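You operate a simulated robot arm through the tools that you are given. There is no shell and no other tool.

You run a simulated robot arm. Do the job below in one go: nothing can be reset, and whatever is moved stays where it is left.

## Task
Hit the stop button, turn the throttle to 0, disarm, then pull the stop button back up.

It is judged by the outcome, as a careful person would: the job done as asked, and still so three seconds after it is handed in. It fails if anything else is knocked over, pushed out of place, dropped, spilled or broken.

## Robot
A 7-joint arm with a two-finger parallel gripper, fixed in place. Base frame: the origin is at the foot of the arm, x ahead of it, y to its left, z up. Units: m, degrees, N and s.
With the tool pointing down near the work surface it reaches from about 0.2 to 0.68 m from the base axis. Its first joint turns from -66.0 to 66.0 degrees. Payload 2.4 kg.
The tool frame sits at the grasp point between the pads (the TCP): z along the fingers, y along the line on which they close. The tips reach 0.03 m beyond it. The gripper opens to 0.094 m. The fingers are 0.028 m wide and 0.01 m thick; the gripper's body (0.05 by 0.096 m) begins 0.055 m behind the TCP.
Orientation is that of the tool frame in the base frame, as a unit quaternion [x, y, z, w]. With the fingers straight down and closing along the base's y, the tool's x points along the base's -x, its y along +y and its z along -z.

## Interface
- The arm moves only by the tool jog_arm. Its argument "commands" is a list of rows, each an object (a shift or turn left out is 0, a gripper value left out holds the last) with "translation": the shift along the base's x, y, z in m, a list of three; "turn": the turn, a rotation vector about the base's x, y, z in degrees, a list of three. In form: [{"translation": [dx, dy, dz], "turn": [rx, ry, rz]}, ...]. A call has 1 to 20 rows; each row is the pose to reach, as a shift and turn from the pose commanded when the call began. "jaw" is the gripper command, from -1 (shut) to 1 (fully open), values between in proportion, set as the call begins (left out, the last holds). Each row takes 0.2 s and may step no farther than 0.05 m and 8.6 degrees from the row before; otherwise, or with a gripper value out of range, the whole call is refused. Where a pose cannot be reached the arm comes as near as it can. A force on the tool above 90 N (or 10 N above the force at the start of the call, whichever is more), or a blocked arm, ends the call early, and 0.2 s more pass. Each finger travels about 0.153 m/s and halts on what it meets, pressing with about 33 N; the grip force reading is that of the motor and also rises with nothing between the fingers. The clock runs only during rows and for 0.2 s after the last one: add rows that repeat a pose to give the fingers time. The reply holds the time, the measured pose of the TCP, the force on the tool along the base axes, the opening and the grip force, in the units named above and with some noise, with the torque about the TCP (base axes, N m) and any sound that the robot's microphone picked up, and new pictures: "show" is both (left out), scene, wrist or none.
- Cameras (640 x 400 px; columns grow to the right, rows downward): "scene" is fixed at [0.0211, 0.4592, 1.4447]; the picture's right is [-0.89, -0.46, 0.00], its down [-0.25, 0.49, -0.84] and it looks along [0.38, -0.74, -0.55] (base axes); focal length 310 px, centre (320, 200). "wrist" rides on the gripper at [0.076, 0.014, -0.102] in the tool frame; the picture's right is [-0.18, 0.98, 0.00], its down [-0.75, -0.14, -0.64] and it looks along [-0.63, -0.12, 0.77] (tool axes); focal length 243 px, centre (320, 200). There is no depth. A picture from a camera that has moved, and an enlarged one, comes with that camera's place and axes in the base frame and with its lens.
- inspect(camera, box): a new picture of the part [left, top, right, bottom] of that camera's present view, enlarged. The clock stands still meanwhile.
- finish_job(): hands the job in; it is judged then, once.

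Nothing tells you positions but the pictures and the camera data. Unless the task says otherwise, let go and move clear before handing in.

The tools are called after "Request:" by a JSON object that holds its "op" and its "data". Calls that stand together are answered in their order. jog_arm: Moves the arm, as the interface text tells. Its arguments: {"type":"object","properties":{"commands":{"type":"array","items":{"type":"object","properties":{"translation":{"type":"array","items":{"type":"number"}},"turn":{"type":"array","items":{"type":"number"}}}}},"jaw":{"type":"number"},"show":{"type":"string","enum":["both","scene","wrist","none"]}},"required":["commands"]} The other tools are called the same way: inspect (camera, box) takes an enlarged picture of a part of a camera's view; finish_job () hands the job in.

At the start:

```text
clock: 0.0
tcp_pos: [0.4, 0.0651, 1.0985]
tool_rot: [0.0, 1.0, 0.0, 0.0]
force: [-0.1, 0.3, 0.4]
ft_torque: [-0.01, 0.01, 0.0]
width: 0.094
finger_force: 0.1
```

scene: 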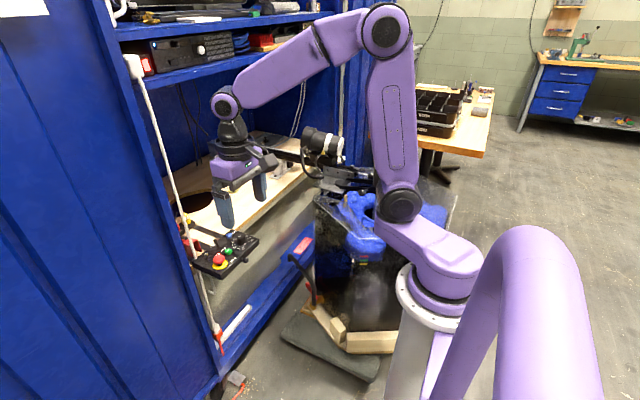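
wrist: 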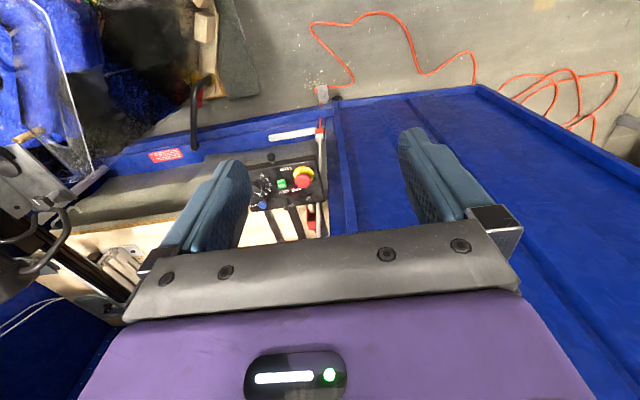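

I see a small control panel with a red stop button, a green control, and knobs on a shelf edge below the gripper. I'll enlarge both views to read it before moving.

Request:
{"op": "inspect", "data": {"camera": "scene", "box": [160, 200, 280, 290]}}

Request:
{"op": "inspect", "data": {"camera": "wrist", "box": [230, 140, 350, 240]}}

```text
4.44 times, centred on (220, 245) of scene
camera zoom: at [0.0211, 0.4592, 1.4447], right [-0.89, -0.46, 0.0], down [-0.25, 0.49, -0.84], along [0.38, -0.74, -0.55], focal length 1376 px, centre (764, 0)
```

zoom: 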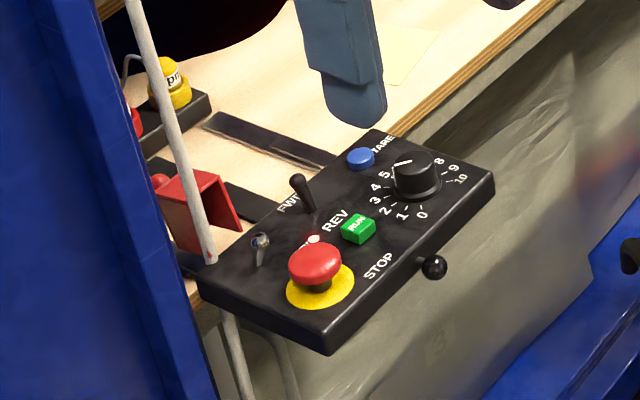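

```text
4.00 times, centred on (290, 190) of wrist
camera zoom: at [0.3237, 0.0799, 1.2011], right [0.18, 0.98, 0.0], down [0.75, -0.14, 0.64], along [0.63, -0.12, -0.77], focal length 970 px, centre (440, 240)
```

zoom: 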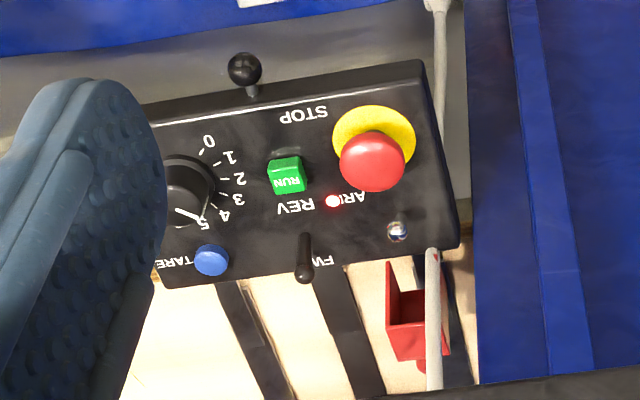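

The panel has a red STOP mushroom at about (0.61, -0.01, 0.77), a green RUN button, and a throttle knob near (0.616, -0.12) pointing at about 5. It also has a small silver ARM toggle at about (0.66, -0.01) with a red LED lit. I'll move closer with the jaws open to see it better.

Request:
{"op": "jog_arm", "data": {"commands": [{"translation": [0.02, -0.02, -0.024]}, {"translation": [0.04, -0.04, -0.048]}, {"translation": [0.06, -0.06, -0.072]}, {"translation": [0.08, -0.08, -0.096]}, {"translation": [0.1, -0.1, -0.12]}, {"translation": [0.1, -0.1, -0.12]}], "jaw": 1, "show": "both"}}

```text
clock: 1.4
tcp_pos: [0.4997, -0.037, 0.9775]
tool_rot: [0.0, 1.0, 0.0, 0.0]
force: [-0.1, -0.6, 0.4]
ft_torque: [0.03, 0.0, 0.01]
width: 0.0939
finger_force: 0.1
camera wrist: at [0.4239, -0.0219, 1.0804], right [0.18, 0.98, 0.0], down [0.75, -0.14, 0.64], along [0.63, -0.12, -0.77], focal length 243 px, centre (320, 200)
```

scene: 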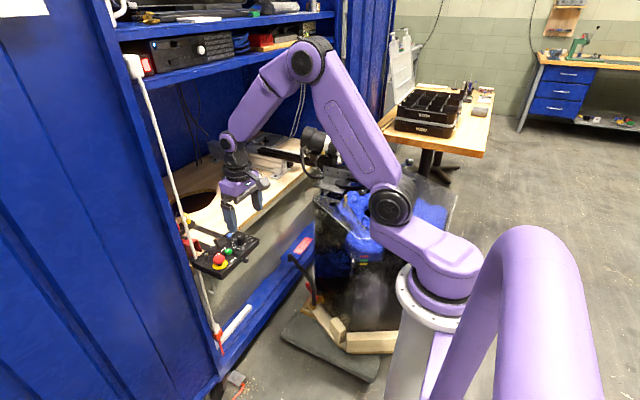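
wrist: 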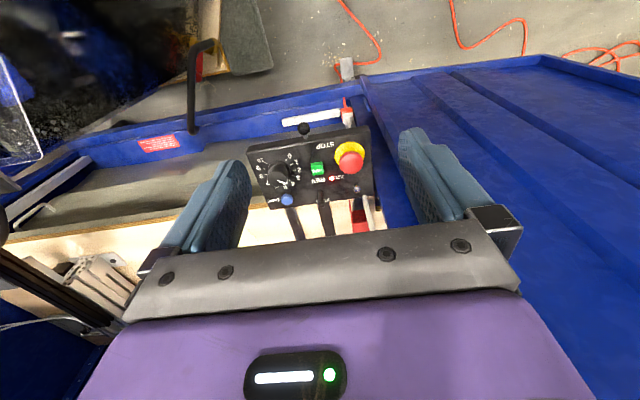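

Request:
{"op": "inspect", "data": {"camera": "wrist", "box": [236, 110, 396, 215]}}

Request:
{"op": "inspect", "data": {"camera": "scene", "box": [175, 215, 275, 285]}}

```text
3.81 times, centred on (316, 162) of wrist
camera zoom: at [0.4239, -0.0219, 1.0804], right [0.18, 0.98, 0.0], down [0.75, -0.14, 0.64], along [0.63, -0.12, -0.77], focal length 924 px, centre (335, 343)
```

zoom: 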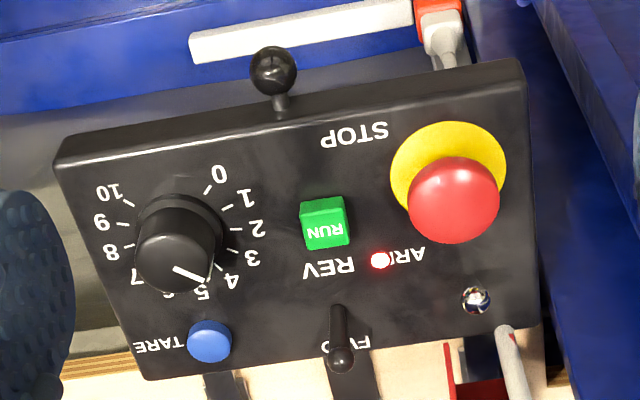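

```text
5.71 times, centred on (225, 250) of scene
camera zoom: at [0.0211, 0.4592, 1.4447], right [-0.89, -0.46, 0.0], down [-0.25, 0.49, -0.84], along [0.38, -0.74, -0.55], focal length 1769 px, centre (863, -86)
```

zoom: 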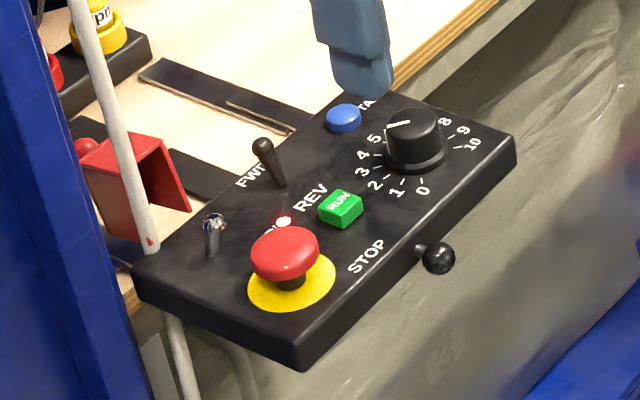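

The panel top is level at z≈0.752, with the stop cap at about (0.611, -0.011) and its top near 0.782. The ARM lever leans toward me (armed) at about (0.655, -0.006, 0.78), and the throttle points at around 3.5. Next I'll close the fingers and hover above the stop cap.

Request:
{"op": "jog_arm", "data": {"commands": [{"translation": [0.028, 0.006, -0.028]}, {"translation": [0.056, 0.012, -0.056]}, {"translation": [0.084, 0.018, -0.084]}, {"translation": [0.111, 0.025, -0.113]}, {"translation": [0.111, 0.025, -0.113]}, {"translation": [0.111, 0.025, -0.113]}], "jaw": -1, "show": "both"}}

```text
clock: 2.8
tcp_pos: [0.6083, -0.0101, 0.8659]
tool_rot: [0.0, 1.0, 0.0, 0.0]
force: [0.7, 0.6, 0.3]
ft_torque: [-0.02, 0.02, 0.01]
width: 0.0
finger_force: 32.7
camera wrist: at [0.5322, 0.0053, 0.9677], right [0.18, 0.98, 0.0], down [0.75, -0.14, 0.64], along [0.63, -0.12, -0.77], focal length 243 px, centre (320, 200)
```

scene: 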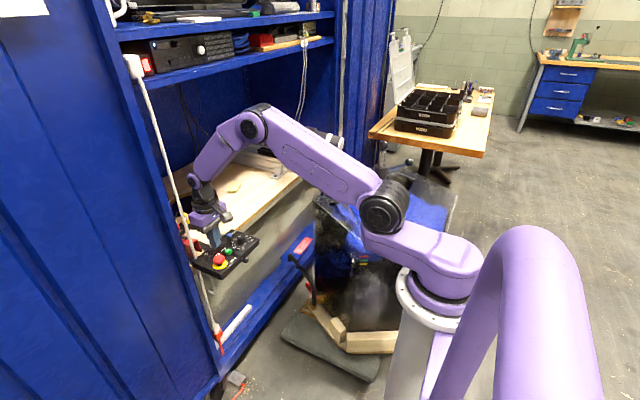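
wrist: 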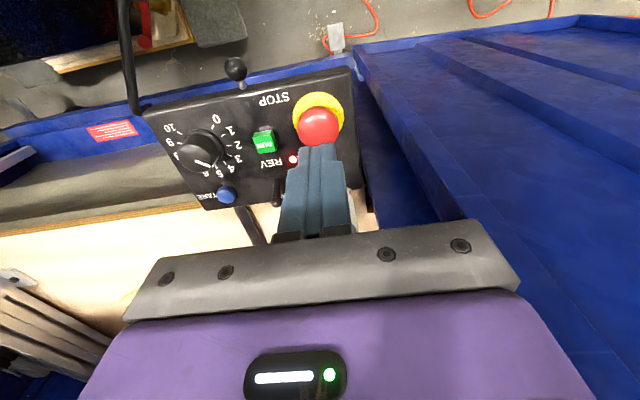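

The closed fingers sit above the stop cap. I'll zoom in on both views to check alignment and the rope clearance before pressing.

Request:
{"op": "inspect", "data": {"camera": "wrist", "box": [140, 60, 380, 220]}}

Request:
{"op": "inspect", "data": {"camera": "scene", "box": [165, 190, 275, 285]}}

```text
2.50 times, centred on (260, 140) of wrist
camera zoom: at [0.5322, 0.0053, 0.9677], right [0.18, 0.98, 0.0], down [0.75, -0.14, 0.64], along [0.63, -0.12, -0.77], focal length 606 px, centre (470, 350)
```

zoom: 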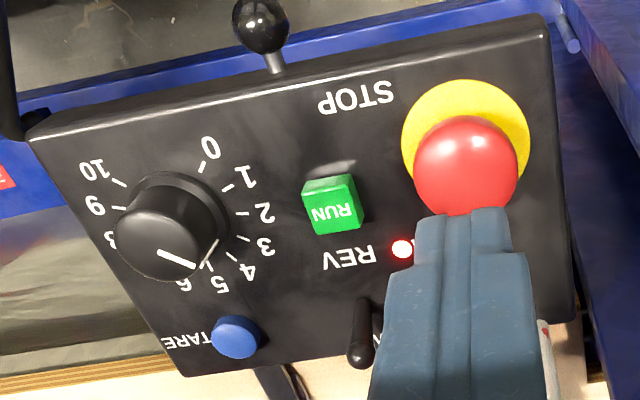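

```text
4.21 times, centred on (220, 238) of scene
camera zoom: at [0.0211, 0.4592, 1.4447], right [-0.89, -0.46, 0.0], down [-0.25, 0.49, -0.84], along [0.38, -0.74, -0.55], focal length 1304 px, centre (741, 42)
```

zoom: 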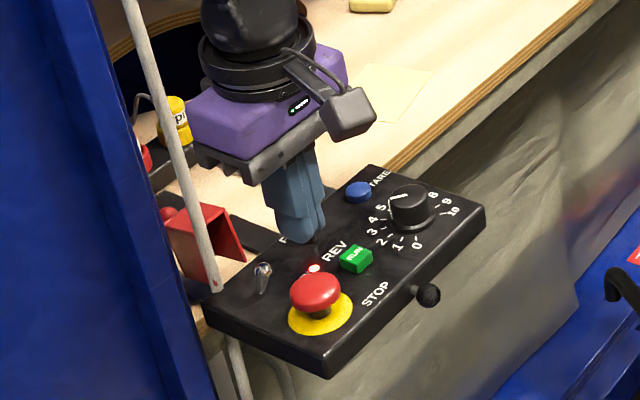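

Alignment looks good, with the cap centre near (0.611, -0.011). I'll descend slowly and press until it latches.

Request:
{"op": "jog_arm", "data": {"commands": [{"translation": [0.001, -0.001, -0.02]}, {"translation": [0.001, -0.001, -0.035]}, {"translation": [0.001, -0.001, -0.044]}, {"translation": [0.001, -0.001, -0.048]}, {"translation": [0.001, -0.001, -0.051]}, {"translation": [0.001, -0.001, -0.053]}], "show": "both"}}

```text
clock: 4.2
tcp_pos: [0.6114, -0.0106, 0.811]
tool_rot: [0.0, 1.0, 0.0, 0.0]
force: [-3.1, -0.2, 7.1]
ft_torque: [0.01, 0.02, -0.02]
width: 0.0
finger_force: 32.8
camera wrist: at [0.5359, 0.0039, 0.915], right [0.18, 0.98, 0.0], down [0.75, -0.14, 0.64], along [0.63, -0.12, -0.77], focal length 243 px, centre (320, 200)
```

scene: 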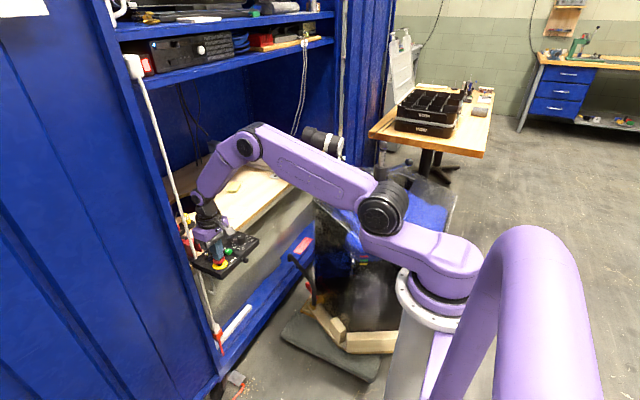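
wrist: 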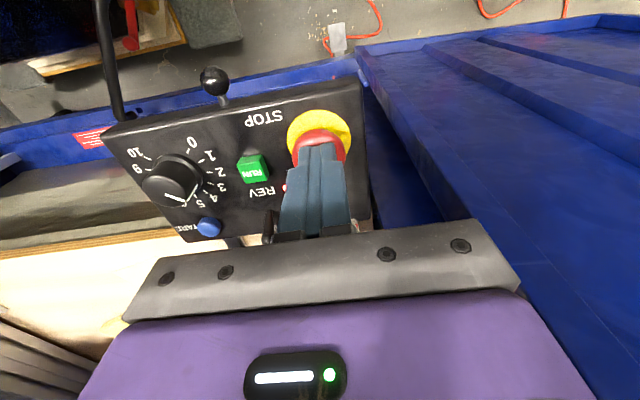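

Contact: 7 N at tip height of about 0.781. I'll press further in small steps and listen for a click.

Request:
{"op": "jog_arm", "data": {"commands": [{"translation": [0, 0, -0.003]}, {"translation": [0, 0, -0.005]}, {"translation": [0, 0, -0.007]}, {"translation": [0, 0, -0.007]}], "show": "wrist"}}

```text
clock: 5.2
tcp_pos: [0.613, -0.0096, 0.8066]
tool_rot: [0.0, 1.0, 0.0, 0.002]
force: [-6.9, 1.9, 27.2]
ft_torque: [0.04, 0.15, -0.1]
width: 0.0
finger_force: 33.3
camera wrist: at [0.5362, 0.004, 0.9089], right [0.18, 0.98, 0.0], down [0.75, -0.14, 0.64], along [0.63, -0.12, -0.76], focal length 243 px, centre (320, 200)
```

wrist: 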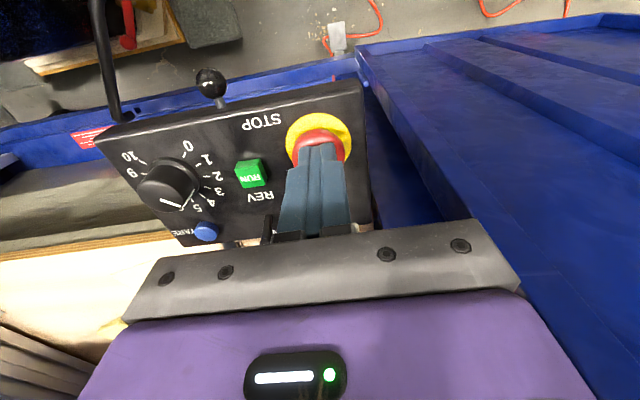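

The force is up to 27 N and there's no click yet, so I'll keep pressing.

Request:
{"op": "jog_arm", "data": {"commands": [{"translation": [0, 0, -0.002]}, {"translation": [0, 0, -0.004]}, {"translation": [0, 0, -0.006]}, {"translation": [0, 0, -0.006]}], "show": "wrist"}}

```text
clock: 6.2
tcp_pos: [0.6175, -0.0106, 0.8063]
tool_rot: [0.0, 1.0, -0.001, 0.007]
force: [-6.6, 0.8, 61.4]
ft_torque: [-0.09, 0.06, 0.54]
width: 0.0003
finger_force: 32.6
camera wrist: at [0.539, 0.0042, 0.9076], right [0.18, 0.98, 0.0], down [0.74, -0.14, 0.65], along [0.64, -0.12, -0.76], focal length 243 px, centre (320, 200)
```

wrist: 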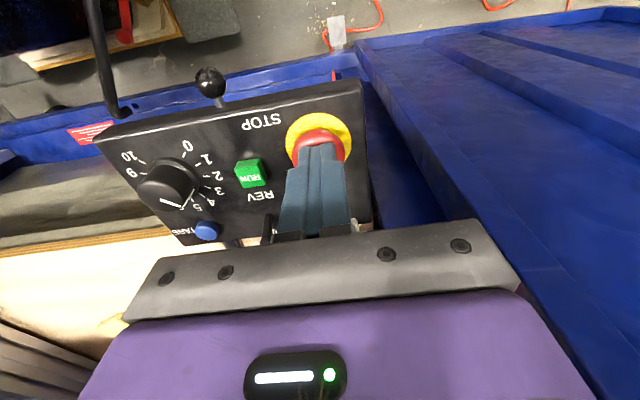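

The button seems to have bottomed out: about 5 mm of travel, now 61 N with no further movement. I'll lift off and check whether it stays down.

Request:
{"op": "jog_arm", "data": {"commands": [{"translation": [0, 0, 0.006]}, {"translation": [0, 0, 0.02]}, {"translation": [0, 0, 0.05]}, {"translation": [0, 0, 0.08]}, {"translation": [-0.04, 0, 0.1]}, {"translation": [-0.06, 0, 0.12]}, {"translation": [-0.06, 0, 0.12]}], "show": "both"}}

Request:
{"op": "inspect", "data": {"camera": "scene", "box": [175, 215, 275, 285]}}

Request:
{"op": "inspect", "data": {"camera": "wrist", "box": [200, 80, 400, 220]}}

```text
clock: 7.8
tcp_pos: [0.5519, -0.0118, 0.92]
tool_rot: [0.0, 1.0, 0.0, -0.001]
force: [0.1, 1.1, 0.0]
ft_torque: [-0.02, -0.02, -0.01]
width: 0.0001
finger_force: 33.0
camera wrist: at [0.4761, 0.0042, 1.022], right [0.18, 0.98, 0.0], down [0.75, -0.14, 0.64], along [0.63, -0.12, -0.77], focal length 243 px, centre (320, 200)
```

scene: 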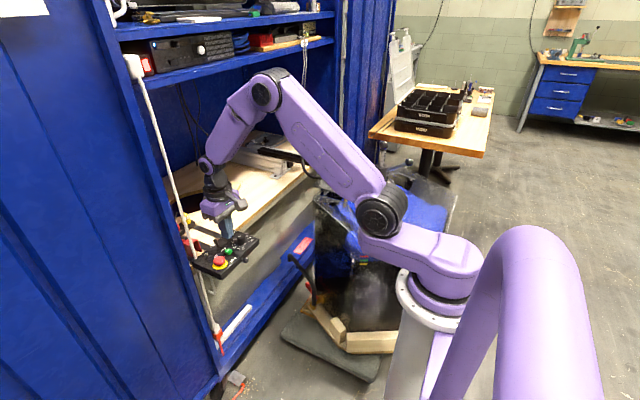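
wrist: 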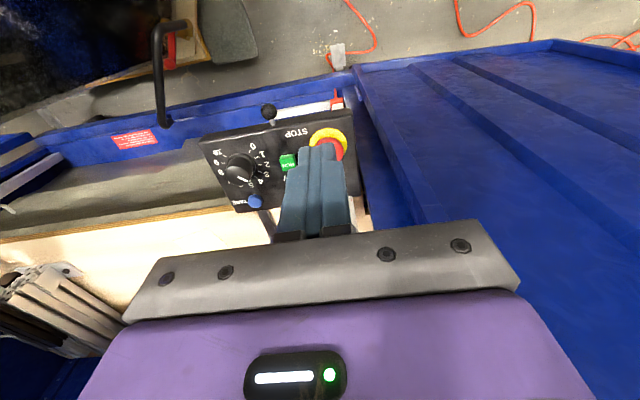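

```text
5.71 times, centred on (225, 250) of scene
camera zoom: at [0.021, 0.4592, 1.4447], right [-0.89, -0.46, 0.0], down [-0.25, 0.49, -0.84], along [0.38, -0.74, -0.55], focal length 1769 px, centre (863, -86)
```

zoom: 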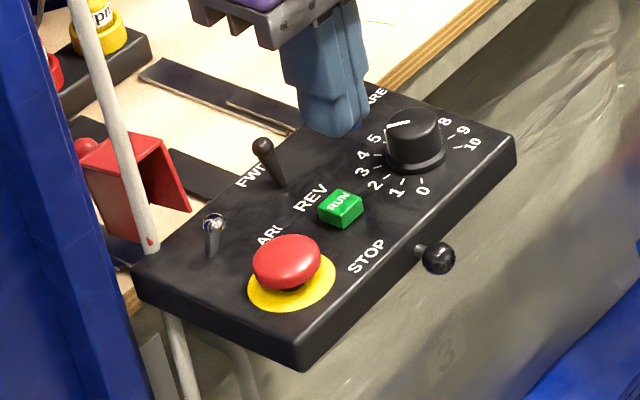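

```text
2.86 times, centred on (300, 150) of wrist
camera zoom: at [0.4761, 0.0042, 1.022], right [0.18, 0.98, 0.0], down [0.75, -0.14, 0.64], along [0.63, -0.12, -0.77], focal length 693 px, centre (377, 343)
```

zoom: 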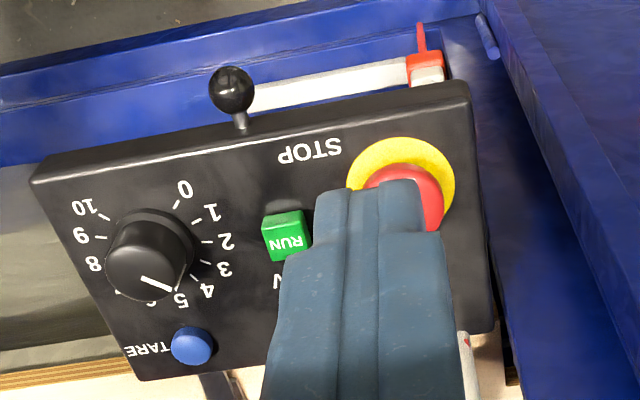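

The stop button is latched down: the cap sits lower and the LED has gone off. Next is the throttle knob at about (0.617, -0.121), with its top near z=0.779. I'll hover above it with the jaws half open.

Request:
{"op": "jog_arm", "data": {"commands": [{"translation": [0.02, -0.035, 0.0]}, {"translation": [0.04, -0.07, -0.01]}, {"translation": [0.055, -0.1, -0.03]}, {"translation": [0.065, -0.11, -0.055]}, {"translation": [0.065, -0.11, -0.065]}, {"translation": [0.065, -0.11, -0.065]}], "jaw": 0.4, "show": "both"}}

Request:
{"op": "inspect", "data": {"camera": "wrist", "box": [220, 60, 440, 230]}}

Request:
{"op": "inspect", "data": {"camera": "scene", "box": [175, 200, 285, 285]}}

```text
clock: 9.2
tcp_pos: [0.6169, -0.1217, 0.8521]
tool_rot: [0.0, 1.0, 0.0, 0.001]
force: [-0.3, 0.2, 0.2]
ft_torque: [-0.04, 0.01, 0.0]
width: 0.066
finger_force: 0.1
camera wrist: at [0.5407, -0.1068, 0.9567], right [0.18, 0.98, 0.0], down [0.75, -0.14, 0.64], along [0.63, -0.12, -0.77], focal length 243 px, centre (320, 200)
```

scene: 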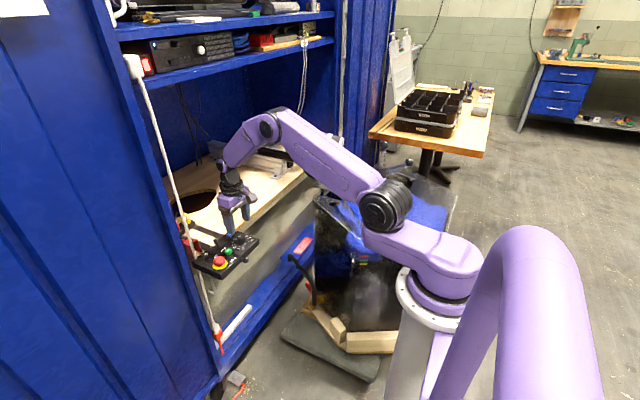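
wrist: 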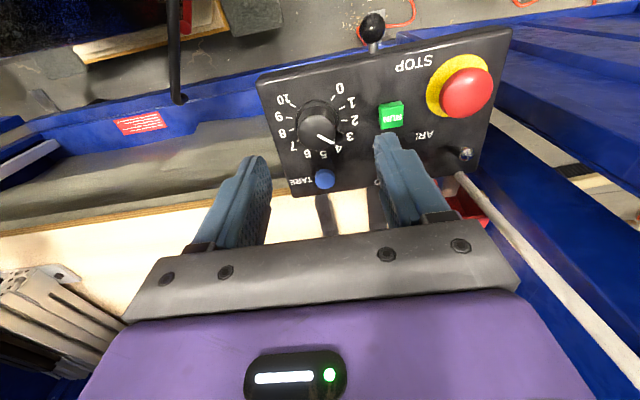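

```text
2.35 times, centred on (330, 145) of wrist
camera zoom: at [0.5407, -0.1068, 0.9567], right [0.18, 0.98, 0.0], down [0.75, -0.14, 0.64], along [0.63, -0.12, -0.77], focal length 571 px, centre (296, 329)
```

zoom: 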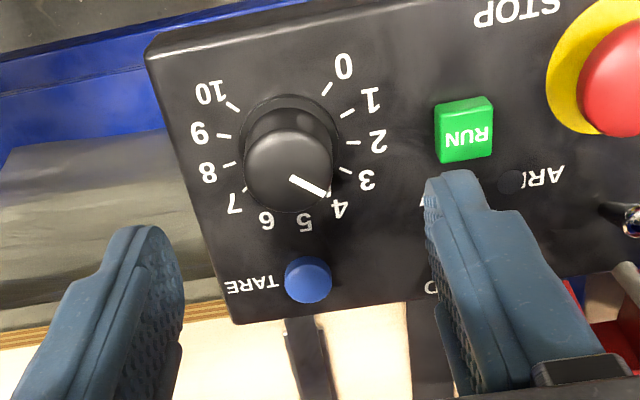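

```text
4.71 times, centred on (230, 242) of scene
camera zoom: at [0.0211, 0.4592, 1.4447], right [-0.89, -0.46, 0.0], down [-0.25, 0.49, -0.84], along [0.38, -0.74, -0.55], focal length 1457 px, centre (744, 0)
```

zoom: 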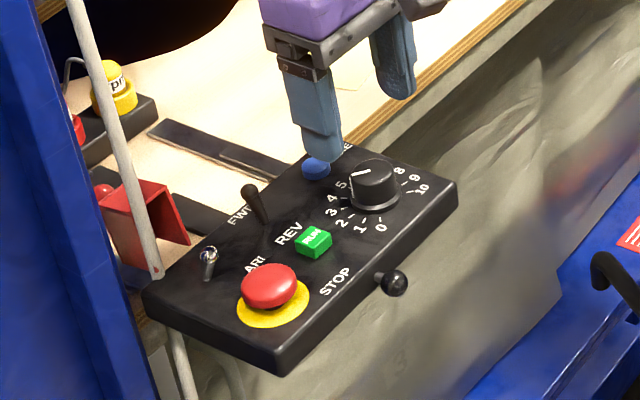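

The dial geometry is clear now. The knob centre is at (0.621, -0.1244), 0 lies 45° left of the near side at 27° per unit, and the pointer is at about 3, so I need roughly +81° counter-clockwise. I'll centre over the knob and pre-turn the gripper -40°.

Request:
{"op": "jog_arm", "data": {"commands": [{"translation": [0.004, -0.0035, 0], "turn": [0, 0, -8]}, {"translation": [0.004, -0.0035, 0], "turn": [0, 0, -16]}, {"translation": [0.004, -0.0035, 0], "turn": [0, 0, -24]}, {"translation": [0.004, -0.0035, 0], "turn": [0, 0, -32]}, {"translation": [0.004, -0.0035, 0], "turn": [0, 0, -40]}, {"translation": [0.004, -0.0035, 0], "turn": [0, 0, -40]}], "show": "both"}}

Request:
{"op": "inspect", "data": {"camera": "wrist", "box": [220, 60, 440, 230]}}

Request:
{"op": "inspect", "data": {"camera": "scene", "box": [175, 200, 285, 285]}}

```text
clock: 10.6
tcp_pos: [0.621, -0.124, 0.8546]
tool_rot: [0.343, 0.939, -0.001, 0.0]
force: [-0.7, -0.1, -0.1]
ft_torque: [-0.02, 0.0, 0.02]
width: 0.0658
finger_force: 0.0
camera wrist: at [0.5726, -0.064, 0.9574], right [0.77, 0.63, 0.0], down [0.48, -0.59, 0.64], along [0.41, -0.5, -0.77], focal length 243 px, centre (320, 200)
```

scene: 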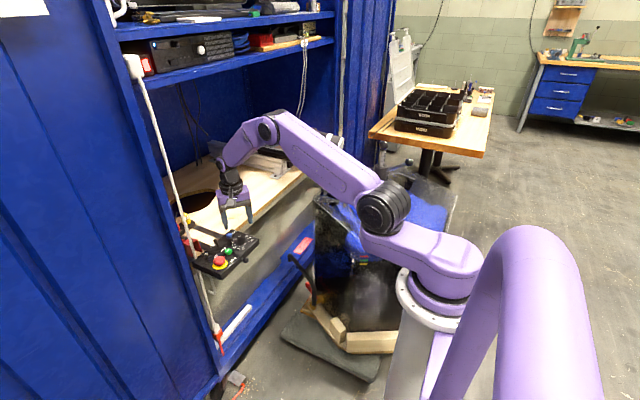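
wrist: 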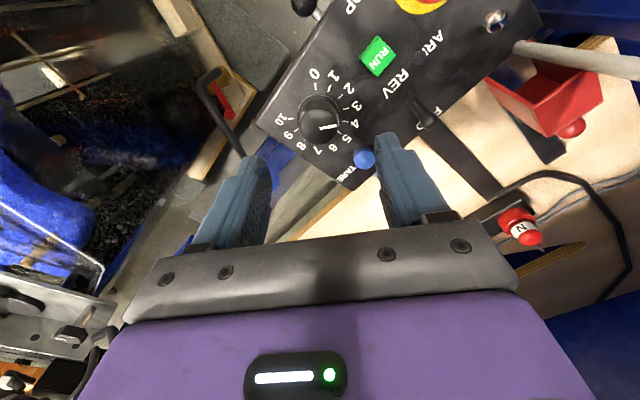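

```text
2.35 times, centred on (330, 145) of wrist
camera zoom: at [0.5726, -0.064, 0.9574], right [0.77, 0.63, 0.0], down [0.48, -0.59, 0.64], along [0.41, -0.5, -0.77], focal length 571 px, centre (296, 329)
```

zoom: 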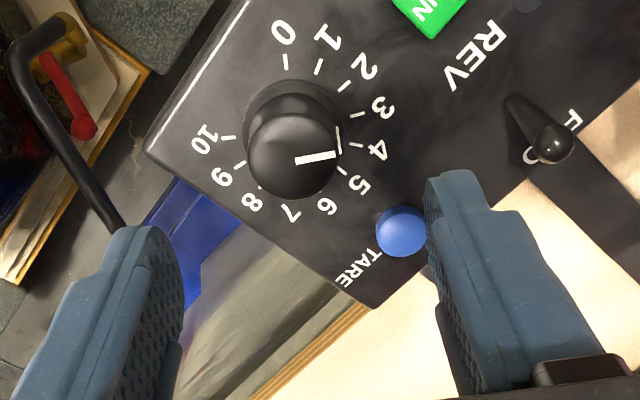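

```text
4.71 times, centred on (230, 242) of scene
camera zoom: at [0.0211, 0.4592, 1.4447], right [-0.89, -0.46, 0.0], down [-0.25, 0.49, -0.84], along [0.38, -0.74, -0.55], focal length 1457 px, centre (744, 0)
```

zoom: 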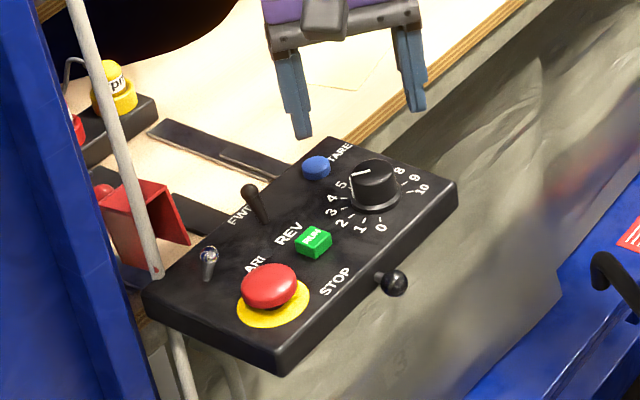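

Centred and rotated. Descending straight down around the knob, with tips stopping about 12 mm above the panel.

Request:
{"op": "jog_arm", "data": {"commands": [{"translation": [0, 0, -0.02]}, {"translation": [0, 0, -0.04]}, {"translation": [0, 0, -0.054]}, {"translation": [0, 0, -0.06]}, {"translation": [0, 0, -0.06]}], "show": "both"}}

Request:
{"op": "inspect", "data": {"camera": "scene", "box": [175, 200, 285, 285]}}

Request:
{"op": "inspect", "data": {"camera": "wrist", "box": [220, 60, 440, 230]}}

```text
clock: 11.8
tcp_pos: [0.6214, -0.1238, 0.7958]
tool_rot: [0.342, 0.94, 0.001, 0.0]
force: [-0.3, -0.4, 0.2]
ft_torque: [0.01, 0.02, 0.02]
width: 0.0657
finger_force: 0.0
camera wrist: at [0.5721, -0.0637, 0.8975], right [0.77, 0.63, 0.0], down [0.49, -0.59, 0.64], along [0.41, -0.5, -0.77], focal length 243 px, centre (320, 200)
```

scene: 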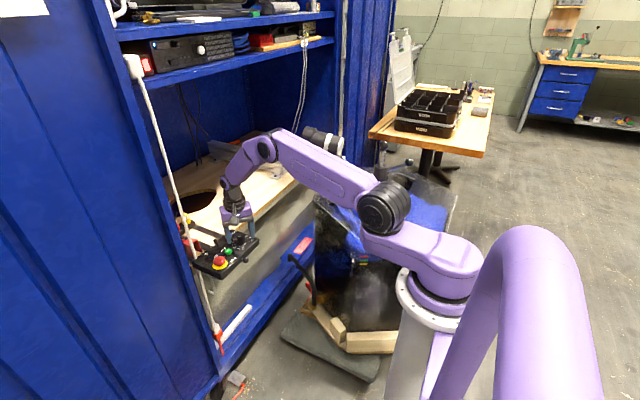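
wrist: 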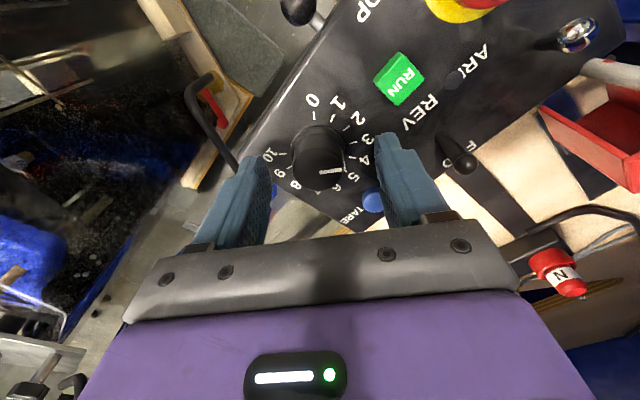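

```text
4.71 times, centred on (230, 242) of scene
camera zoom: at [0.0211, 0.4592, 1.4447], right [-0.89, -0.46, 0.0], down [-0.25, 0.49, -0.84], along [0.38, -0.74, -0.55], focal length 1457 px, centre (744, 0)
```

zoom: 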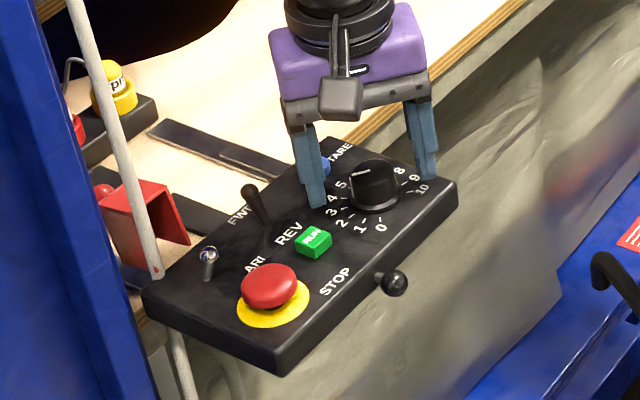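

```text
2.35 times, centred on (330, 145) of wrist
camera zoom: at [0.5721, -0.0637, 0.8975], right [0.77, 0.63, 0.0], down [0.49, -0.59, 0.64], along [0.41, -0.5, -0.77], focal length 571 px, centre (296, 329)
```

zoom: 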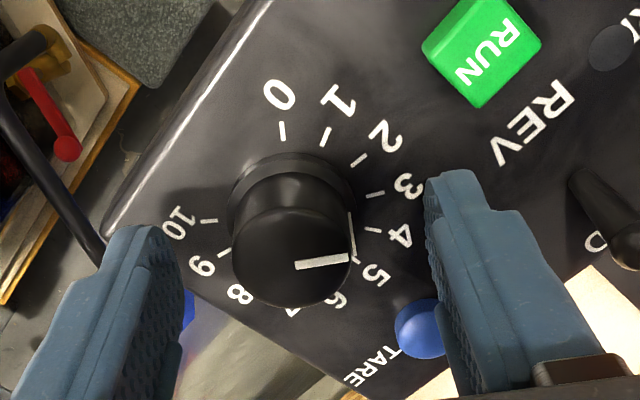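

The knob is nicely centred between the fingers. Closing on it now.

Request:
{"op": "jog_arm", "data": {"commands": [{"translation": [0, 0, 0]}, {"translation": [0, 0, 0]}, {"translation": [0, 0, 0]}], "jaw": -1, "show": "wrist"}}

```text
clock: 12.6
tcp_pos: [0.6206, -0.1255, 0.7951]
tool_rot: [0.343, 0.939, 0.0, 0.0]
force: [-3.4, -4.3, 1.5]
ft_torque: [0.08, 0.37, 0.02]
width: 0.0325
finger_force: 44.9
camera wrist: at [0.5717, -0.0646, 0.8975], right [0.77, 0.63, 0.0], down [0.49, -0.59, 0.64], along [0.41, -0.5, -0.77], focal length 243 px, centre (320, 200)
```

wrist: 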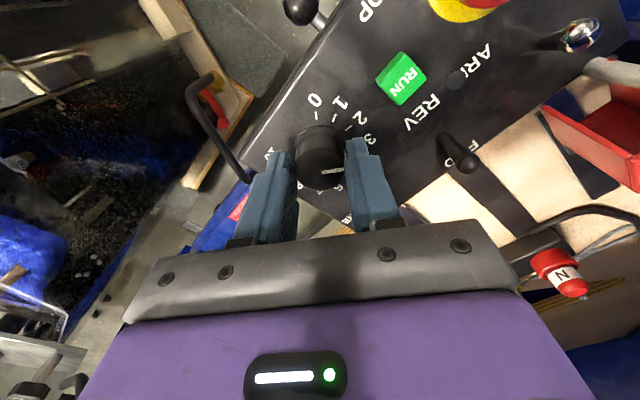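

Gripped at 32.5 mm with only a small lateral force. Turning counter-clockwise, first 40°, then I'll check.

Request:
{"op": "jog_arm", "data": {"commands": [{"translation": [-0.0008, -0.001, 0], "turn": [0, 0, 8]}, {"translation": [-0.0008, -0.001, 0], "turn": [0, 0, 16]}, {"translation": [-0.0008, -0.001, 0], "turn": [0, 0, 24]}, {"translation": [-0.0008, -0.001, 0], "turn": [0, 0, 32]}, {"translation": [-0.0008, -0.001, 0], "turn": [0, 0, 40]}, {"translation": [-0.0008, -0.001, 0], "turn": [0, 0, 40]}], "show": "wrist"}}

Request:
{"op": "inspect", "data": {"camera": "wrist", "box": [220, 60, 440, 230]}}

Request:
{"op": "inspect", "data": {"camera": "scene", "box": [175, 200, 285, 285]}}

```text
clock: 14.0
tcp_pos: [0.62, -0.1255, 0.7952]
tool_rot: [-0.002, 1.0, 0.0, -0.001]
force: [-2.9, 3.1, -7.4]
ft_torque: [0.13, -0.41, 0.01]
width: 0.0328
finger_force: 45.2
camera wrist: at [0.5445, -0.1107, 0.8977], right [0.18, 0.98, 0.0], down [0.76, -0.14, 0.64], along [0.63, -0.12, -0.77], focal length 243 px, centre (320, 200)
```

wrist: 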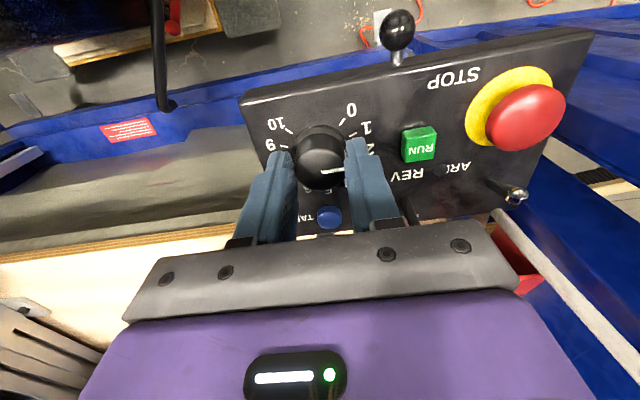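

```text
2.35 times, centred on (330, 145) of wrist
camera zoom: at [0.5445, -0.1107, 0.8977], right [0.18, 0.98, 0.0], down [0.76, -0.14, 0.64], along [0.63, -0.12, -0.77], focal length 571 px, centre (296, 329)
```

zoom: 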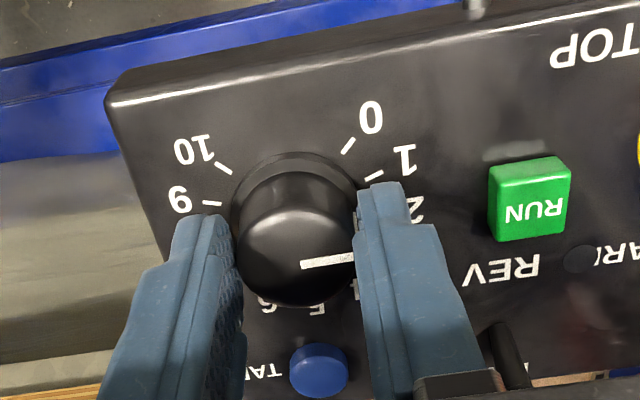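

```text
4.71 times, centred on (230, 242) of scene
camera zoom: at [0.0211, 0.4592, 1.4447], right [-0.89, -0.46, 0.0], down [-0.25, 0.49, -0.84], along [0.38, -0.74, -0.55], focal length 1457 px, centre (744, 0)
```

zoom: 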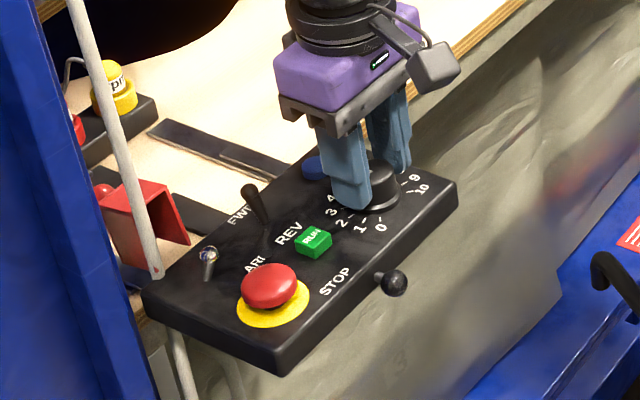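

The knob is following the gripper, and the pointer is now around 1.5. I'll turn the remaining 41° or so.

Request:
{"op": "jog_arm", "data": {"commands": [{"turn": [0, 0, 8]}, {"turn": [0, 0, 16]}, {"turn": [0, 0, 24]}, {"turn": [0, 0, 32]}, {"turn": [0, 0, 38]}, {"turn": [0, 0, 38]}], "show": "wrist"}}

Request:
{"op": "inspect", "data": {"camera": "wrist", "box": [220, 60, 440, 230]}}

```text
clock: 15.4
tcp_pos: [0.6204, -0.1249, 0.7953]
tool_rot: [-0.327, 0.945, -0.001, 0.001]
force: [-7.3, 6.3, 19.5]
ft_torque: [-0.17, 1.02, -0.01]
width: 0.0327
finger_force: 45.1
camera wrist: at [0.5523, -0.1604, 0.8975], right [-0.46, 0.89, 0.0], down [0.68, 0.35, 0.64], along [0.57, 0.3, -0.77], focal length 243 px, centre (320, 200)
```

wrist: 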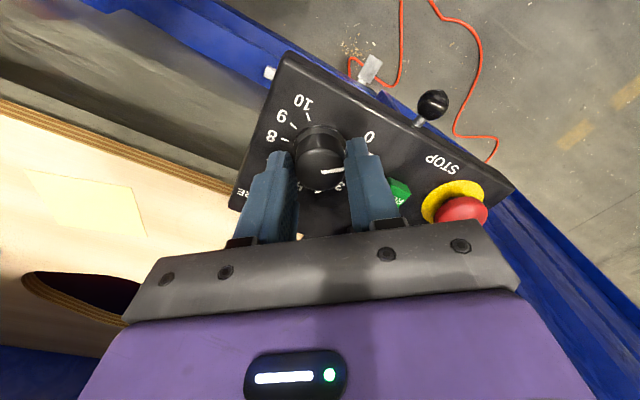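

```text
2.35 times, centred on (330, 145) of wrist
camera zoom: at [0.5523, -0.1604, 0.8975], right [-0.46, 0.89, 0.0], down [0.68, 0.35, 0.64], along [0.57, 0.3, -0.77], focal length 571 px, centre (296, 329)
```

zoom: 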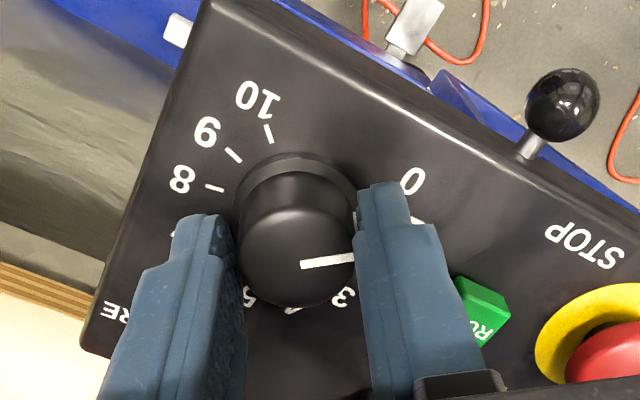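

About 9° more by my geometry, and there is no torsional load yet, so it isn't at the end stop. Continuing gently.

Request:
{"op": "jog_arm", "data": {"commands": [{"turn": [0, 0, 3]}, {"turn": [0, 0, 6]}, {"turn": [0, 0, 8]}, {"turn": [0, 0, 8]}], "show": "wrist"}}

Request:
{"op": "inspect", "data": {"camera": "wrist", "box": [220, 60, 440, 230]}}

Request:
{"op": "inspect", "data": {"camera": "scene", "box": [205, 205, 275, 265]}}

```text
clock: 16.4
tcp_pos: [0.6212, -0.1247, 0.7947]
tool_rot: [-0.39, 0.921, 0.0, 0.001]
force: [-7.5, 5.9, 25.7]
ft_torque: [0.57, 0.0, -0.59]
width: 0.0326
finger_force: 44.5
camera wrist: at [0.558, -0.1694, 0.8974], right [-0.58, 0.82, 0.0], down [0.62, 0.44, 0.64], along [0.53, 0.37, -0.77], focal length 243 px, centre (320, 200)
```

wrist: 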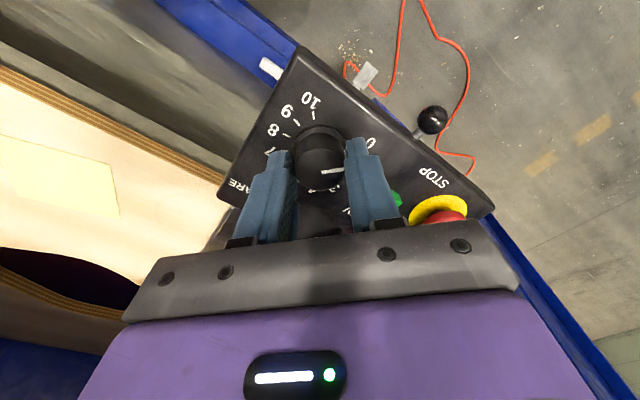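

```text
2.35 times, centred on (330, 145) of wrist
camera zoom: at [0.558, -0.1694, 0.8974], right [-0.58, 0.82, 0.0], down [0.62, 0.44, 0.64], along [0.53, 0.37, -0.77], focal length 571 px, centre (296, 329)
```

zoom: 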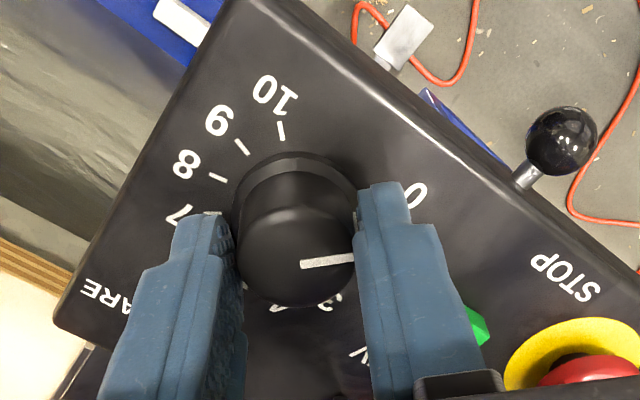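

```text
6.67 times, centred on (240, 235) of scene
camera zoom: at [0.0204, 0.4594, 1.4446], right [-0.89, -0.46, 0.0], down [-0.25, 0.49, -0.84], along [0.38, -0.74, -0.55], focal length 2064 px, centre (853, -33)
```

zoom: 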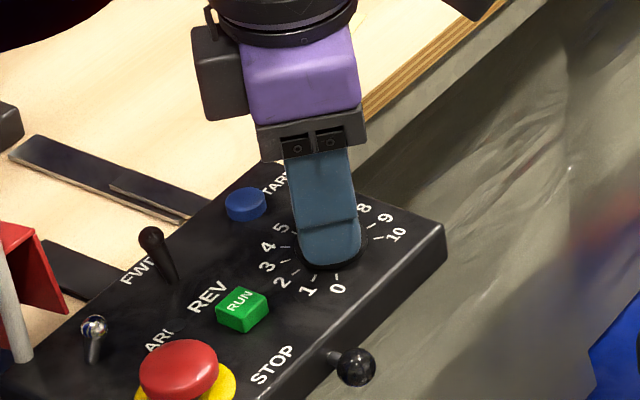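

A resisting torque of -0.59 N·m has appeared at 46°, which looks like the end stop near 0. I'll release, lift, and check the pointer.

Request:
{"op": "jog_arm", "data": {"commands": [{"translation": [0, 0, 0]}, {"translation": [0, 0, 0]}, {"translation": [0, 0, 0.02]}, {"translation": [0, 0, 0.05]}, {"translation": [-0.03, 0, 0.08]}, {"translation": [-0.03, 0, 0.08]}], "jaw": 0.4, "show": "wrist"}}

Request:
{"op": "inspect", "data": {"camera": "wrist", "box": [240, 60, 440, 200]}}

Request:
{"op": "inspect", "data": {"camera": "scene", "box": [205, 205, 275, 265]}}

```text
clock: 17.8
tcp_pos: [0.593, -0.1241, 0.8739]
tool_rot: [-0.391, 0.92, 0.0, 0.001]
force: [0.2, 0.4, -0.3]
ft_torque: [0.04, -0.04, -0.05]
width: 0.0661
finger_force: 0.1
camera wrist: at [0.5298, -0.1686, 0.9776], right [-0.58, 0.82, 0.0], down [0.63, 0.44, 0.64], along [0.52, 0.37, -0.77], focal length 243 px, centre (320, 200)
```

wrist: 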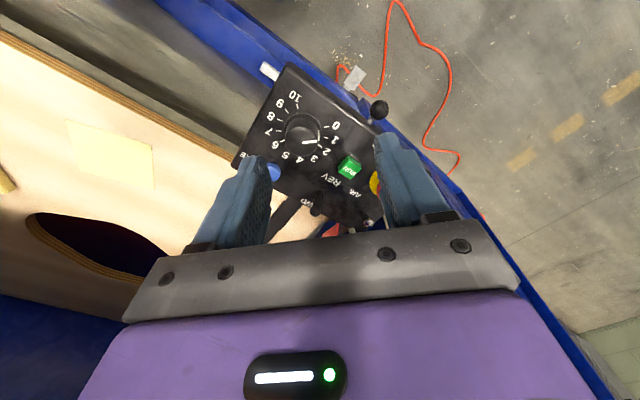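

```text
2.86 times, centred on (340, 130) of wrist
camera zoom: at [0.5298, -0.1686, 0.9776], right [-0.58, 0.82, 0.0], down [0.63, 0.44, 0.64], along [0.52, 0.37, -0.77], focal length 693 px, centre (263, 400)
```

zoom: 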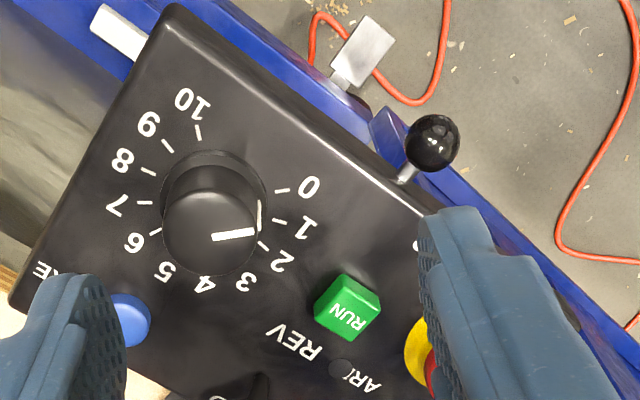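

```text
6.67 times, centred on (240, 235) of scene
camera zoom: at [0.021, 0.4592, 1.4447], right [-0.89, -0.46, 0.0], down [-0.25, 0.49, -0.84], along [0.38, -0.74, -0.55], focal length 2064 px, centre (853, -33)
```

zoom: 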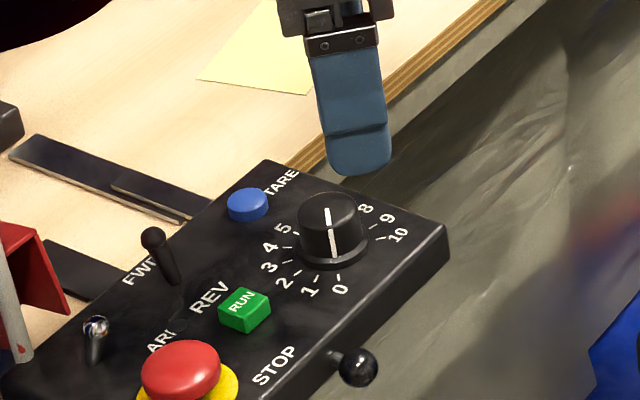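

The pointer direction comes out at about 135–136° in base axes, which matches the 0 tick, so the throttle is at 0. Next is disarming: I'll return the yaw to square and hover near the ARM toggle with the jaws narrowed.

Request:
{"op": "jog_arm", "data": {"commands": [{"translation": [0.0, 0.02, 0.01], "turn": [0, 0, -8]}, {"translation": [0.0, 0.04, 0.02], "turn": [0, 0, -16]}, {"translation": [0.0, 0.06, 0.025], "turn": [0, 0, -24]}, {"translation": [0.0, 0.08, 0.025], "turn": [0, 0, -32]}, {"translation": [0.0, 0.1, 0.025], "turn": [0, 0, -40]}, {"translation": [0.0, 0.119, 0.025], "turn": [0, 0, -46]}, {"translation": [0.0, 0.119, 0.025], "turn": [0, 0, -46]}], "jaw": 0.4, "show": "both"}}

Request:
{"op": "inspect", "data": {"camera": "wrist", "box": [180, 60, 400, 220]}}

Request:
{"op": "inspect", "data": {"camera": "scene", "box": [175, 215, 275, 285]}}

```text
clock: 19.4
tcp_pos: [0.5905, -0.0071, 0.8995]
tool_rot: [0.002, 1.0, 0.0, 0.0]
force: [0.6, 0.4, 0.7]
ft_torque: [-0.02, 0.02, 0.0]
width: 0.0657
finger_force: 0.0
camera wrist: at [0.5148, 0.0087, 1.0033], right [0.19, 0.98, 0.0], down [0.75, -0.14, 0.64], along [0.63, -0.12, -0.77], focal length 243 px, centre (320, 200)
```

scene: 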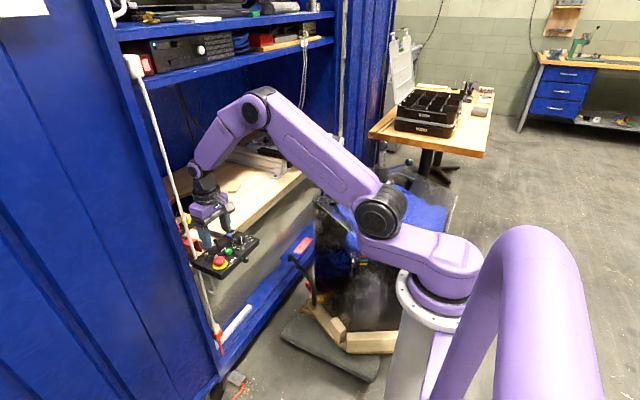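
wrist: 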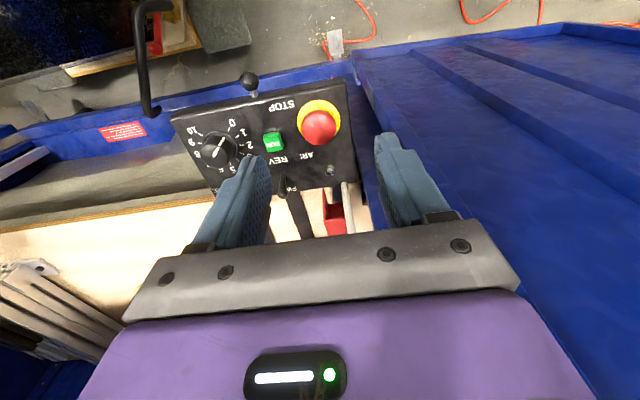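

```text
2.50 times, centred on (290, 140) of wrist
camera zoom: at [0.5148, 0.0087, 1.0033], right [0.19, 0.98, 0.0], down [0.75, -0.14, 0.64], along [0.63, -0.12, -0.77], focal length 606 px, centre (395, 350)
```

zoom: 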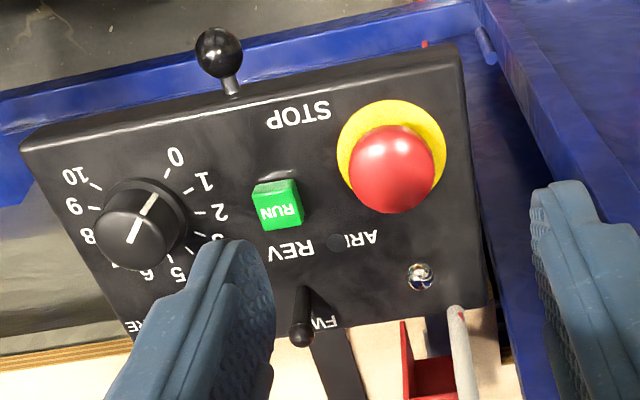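

```text
5.71 times, centred on (225, 250) of scene
camera zoom: at [0.021, 0.4592, 1.4447], right [-0.89, -0.46, 0.0], down [-0.25, 0.49, -0.84], along [0.38, -0.74, -0.55], focal length 1769 px, centre (863, -86)
```

zoom: 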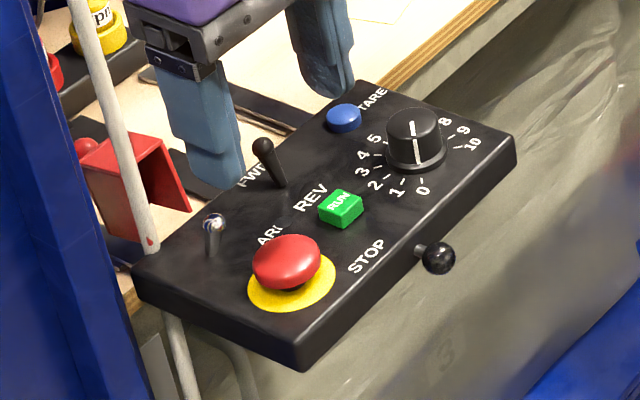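

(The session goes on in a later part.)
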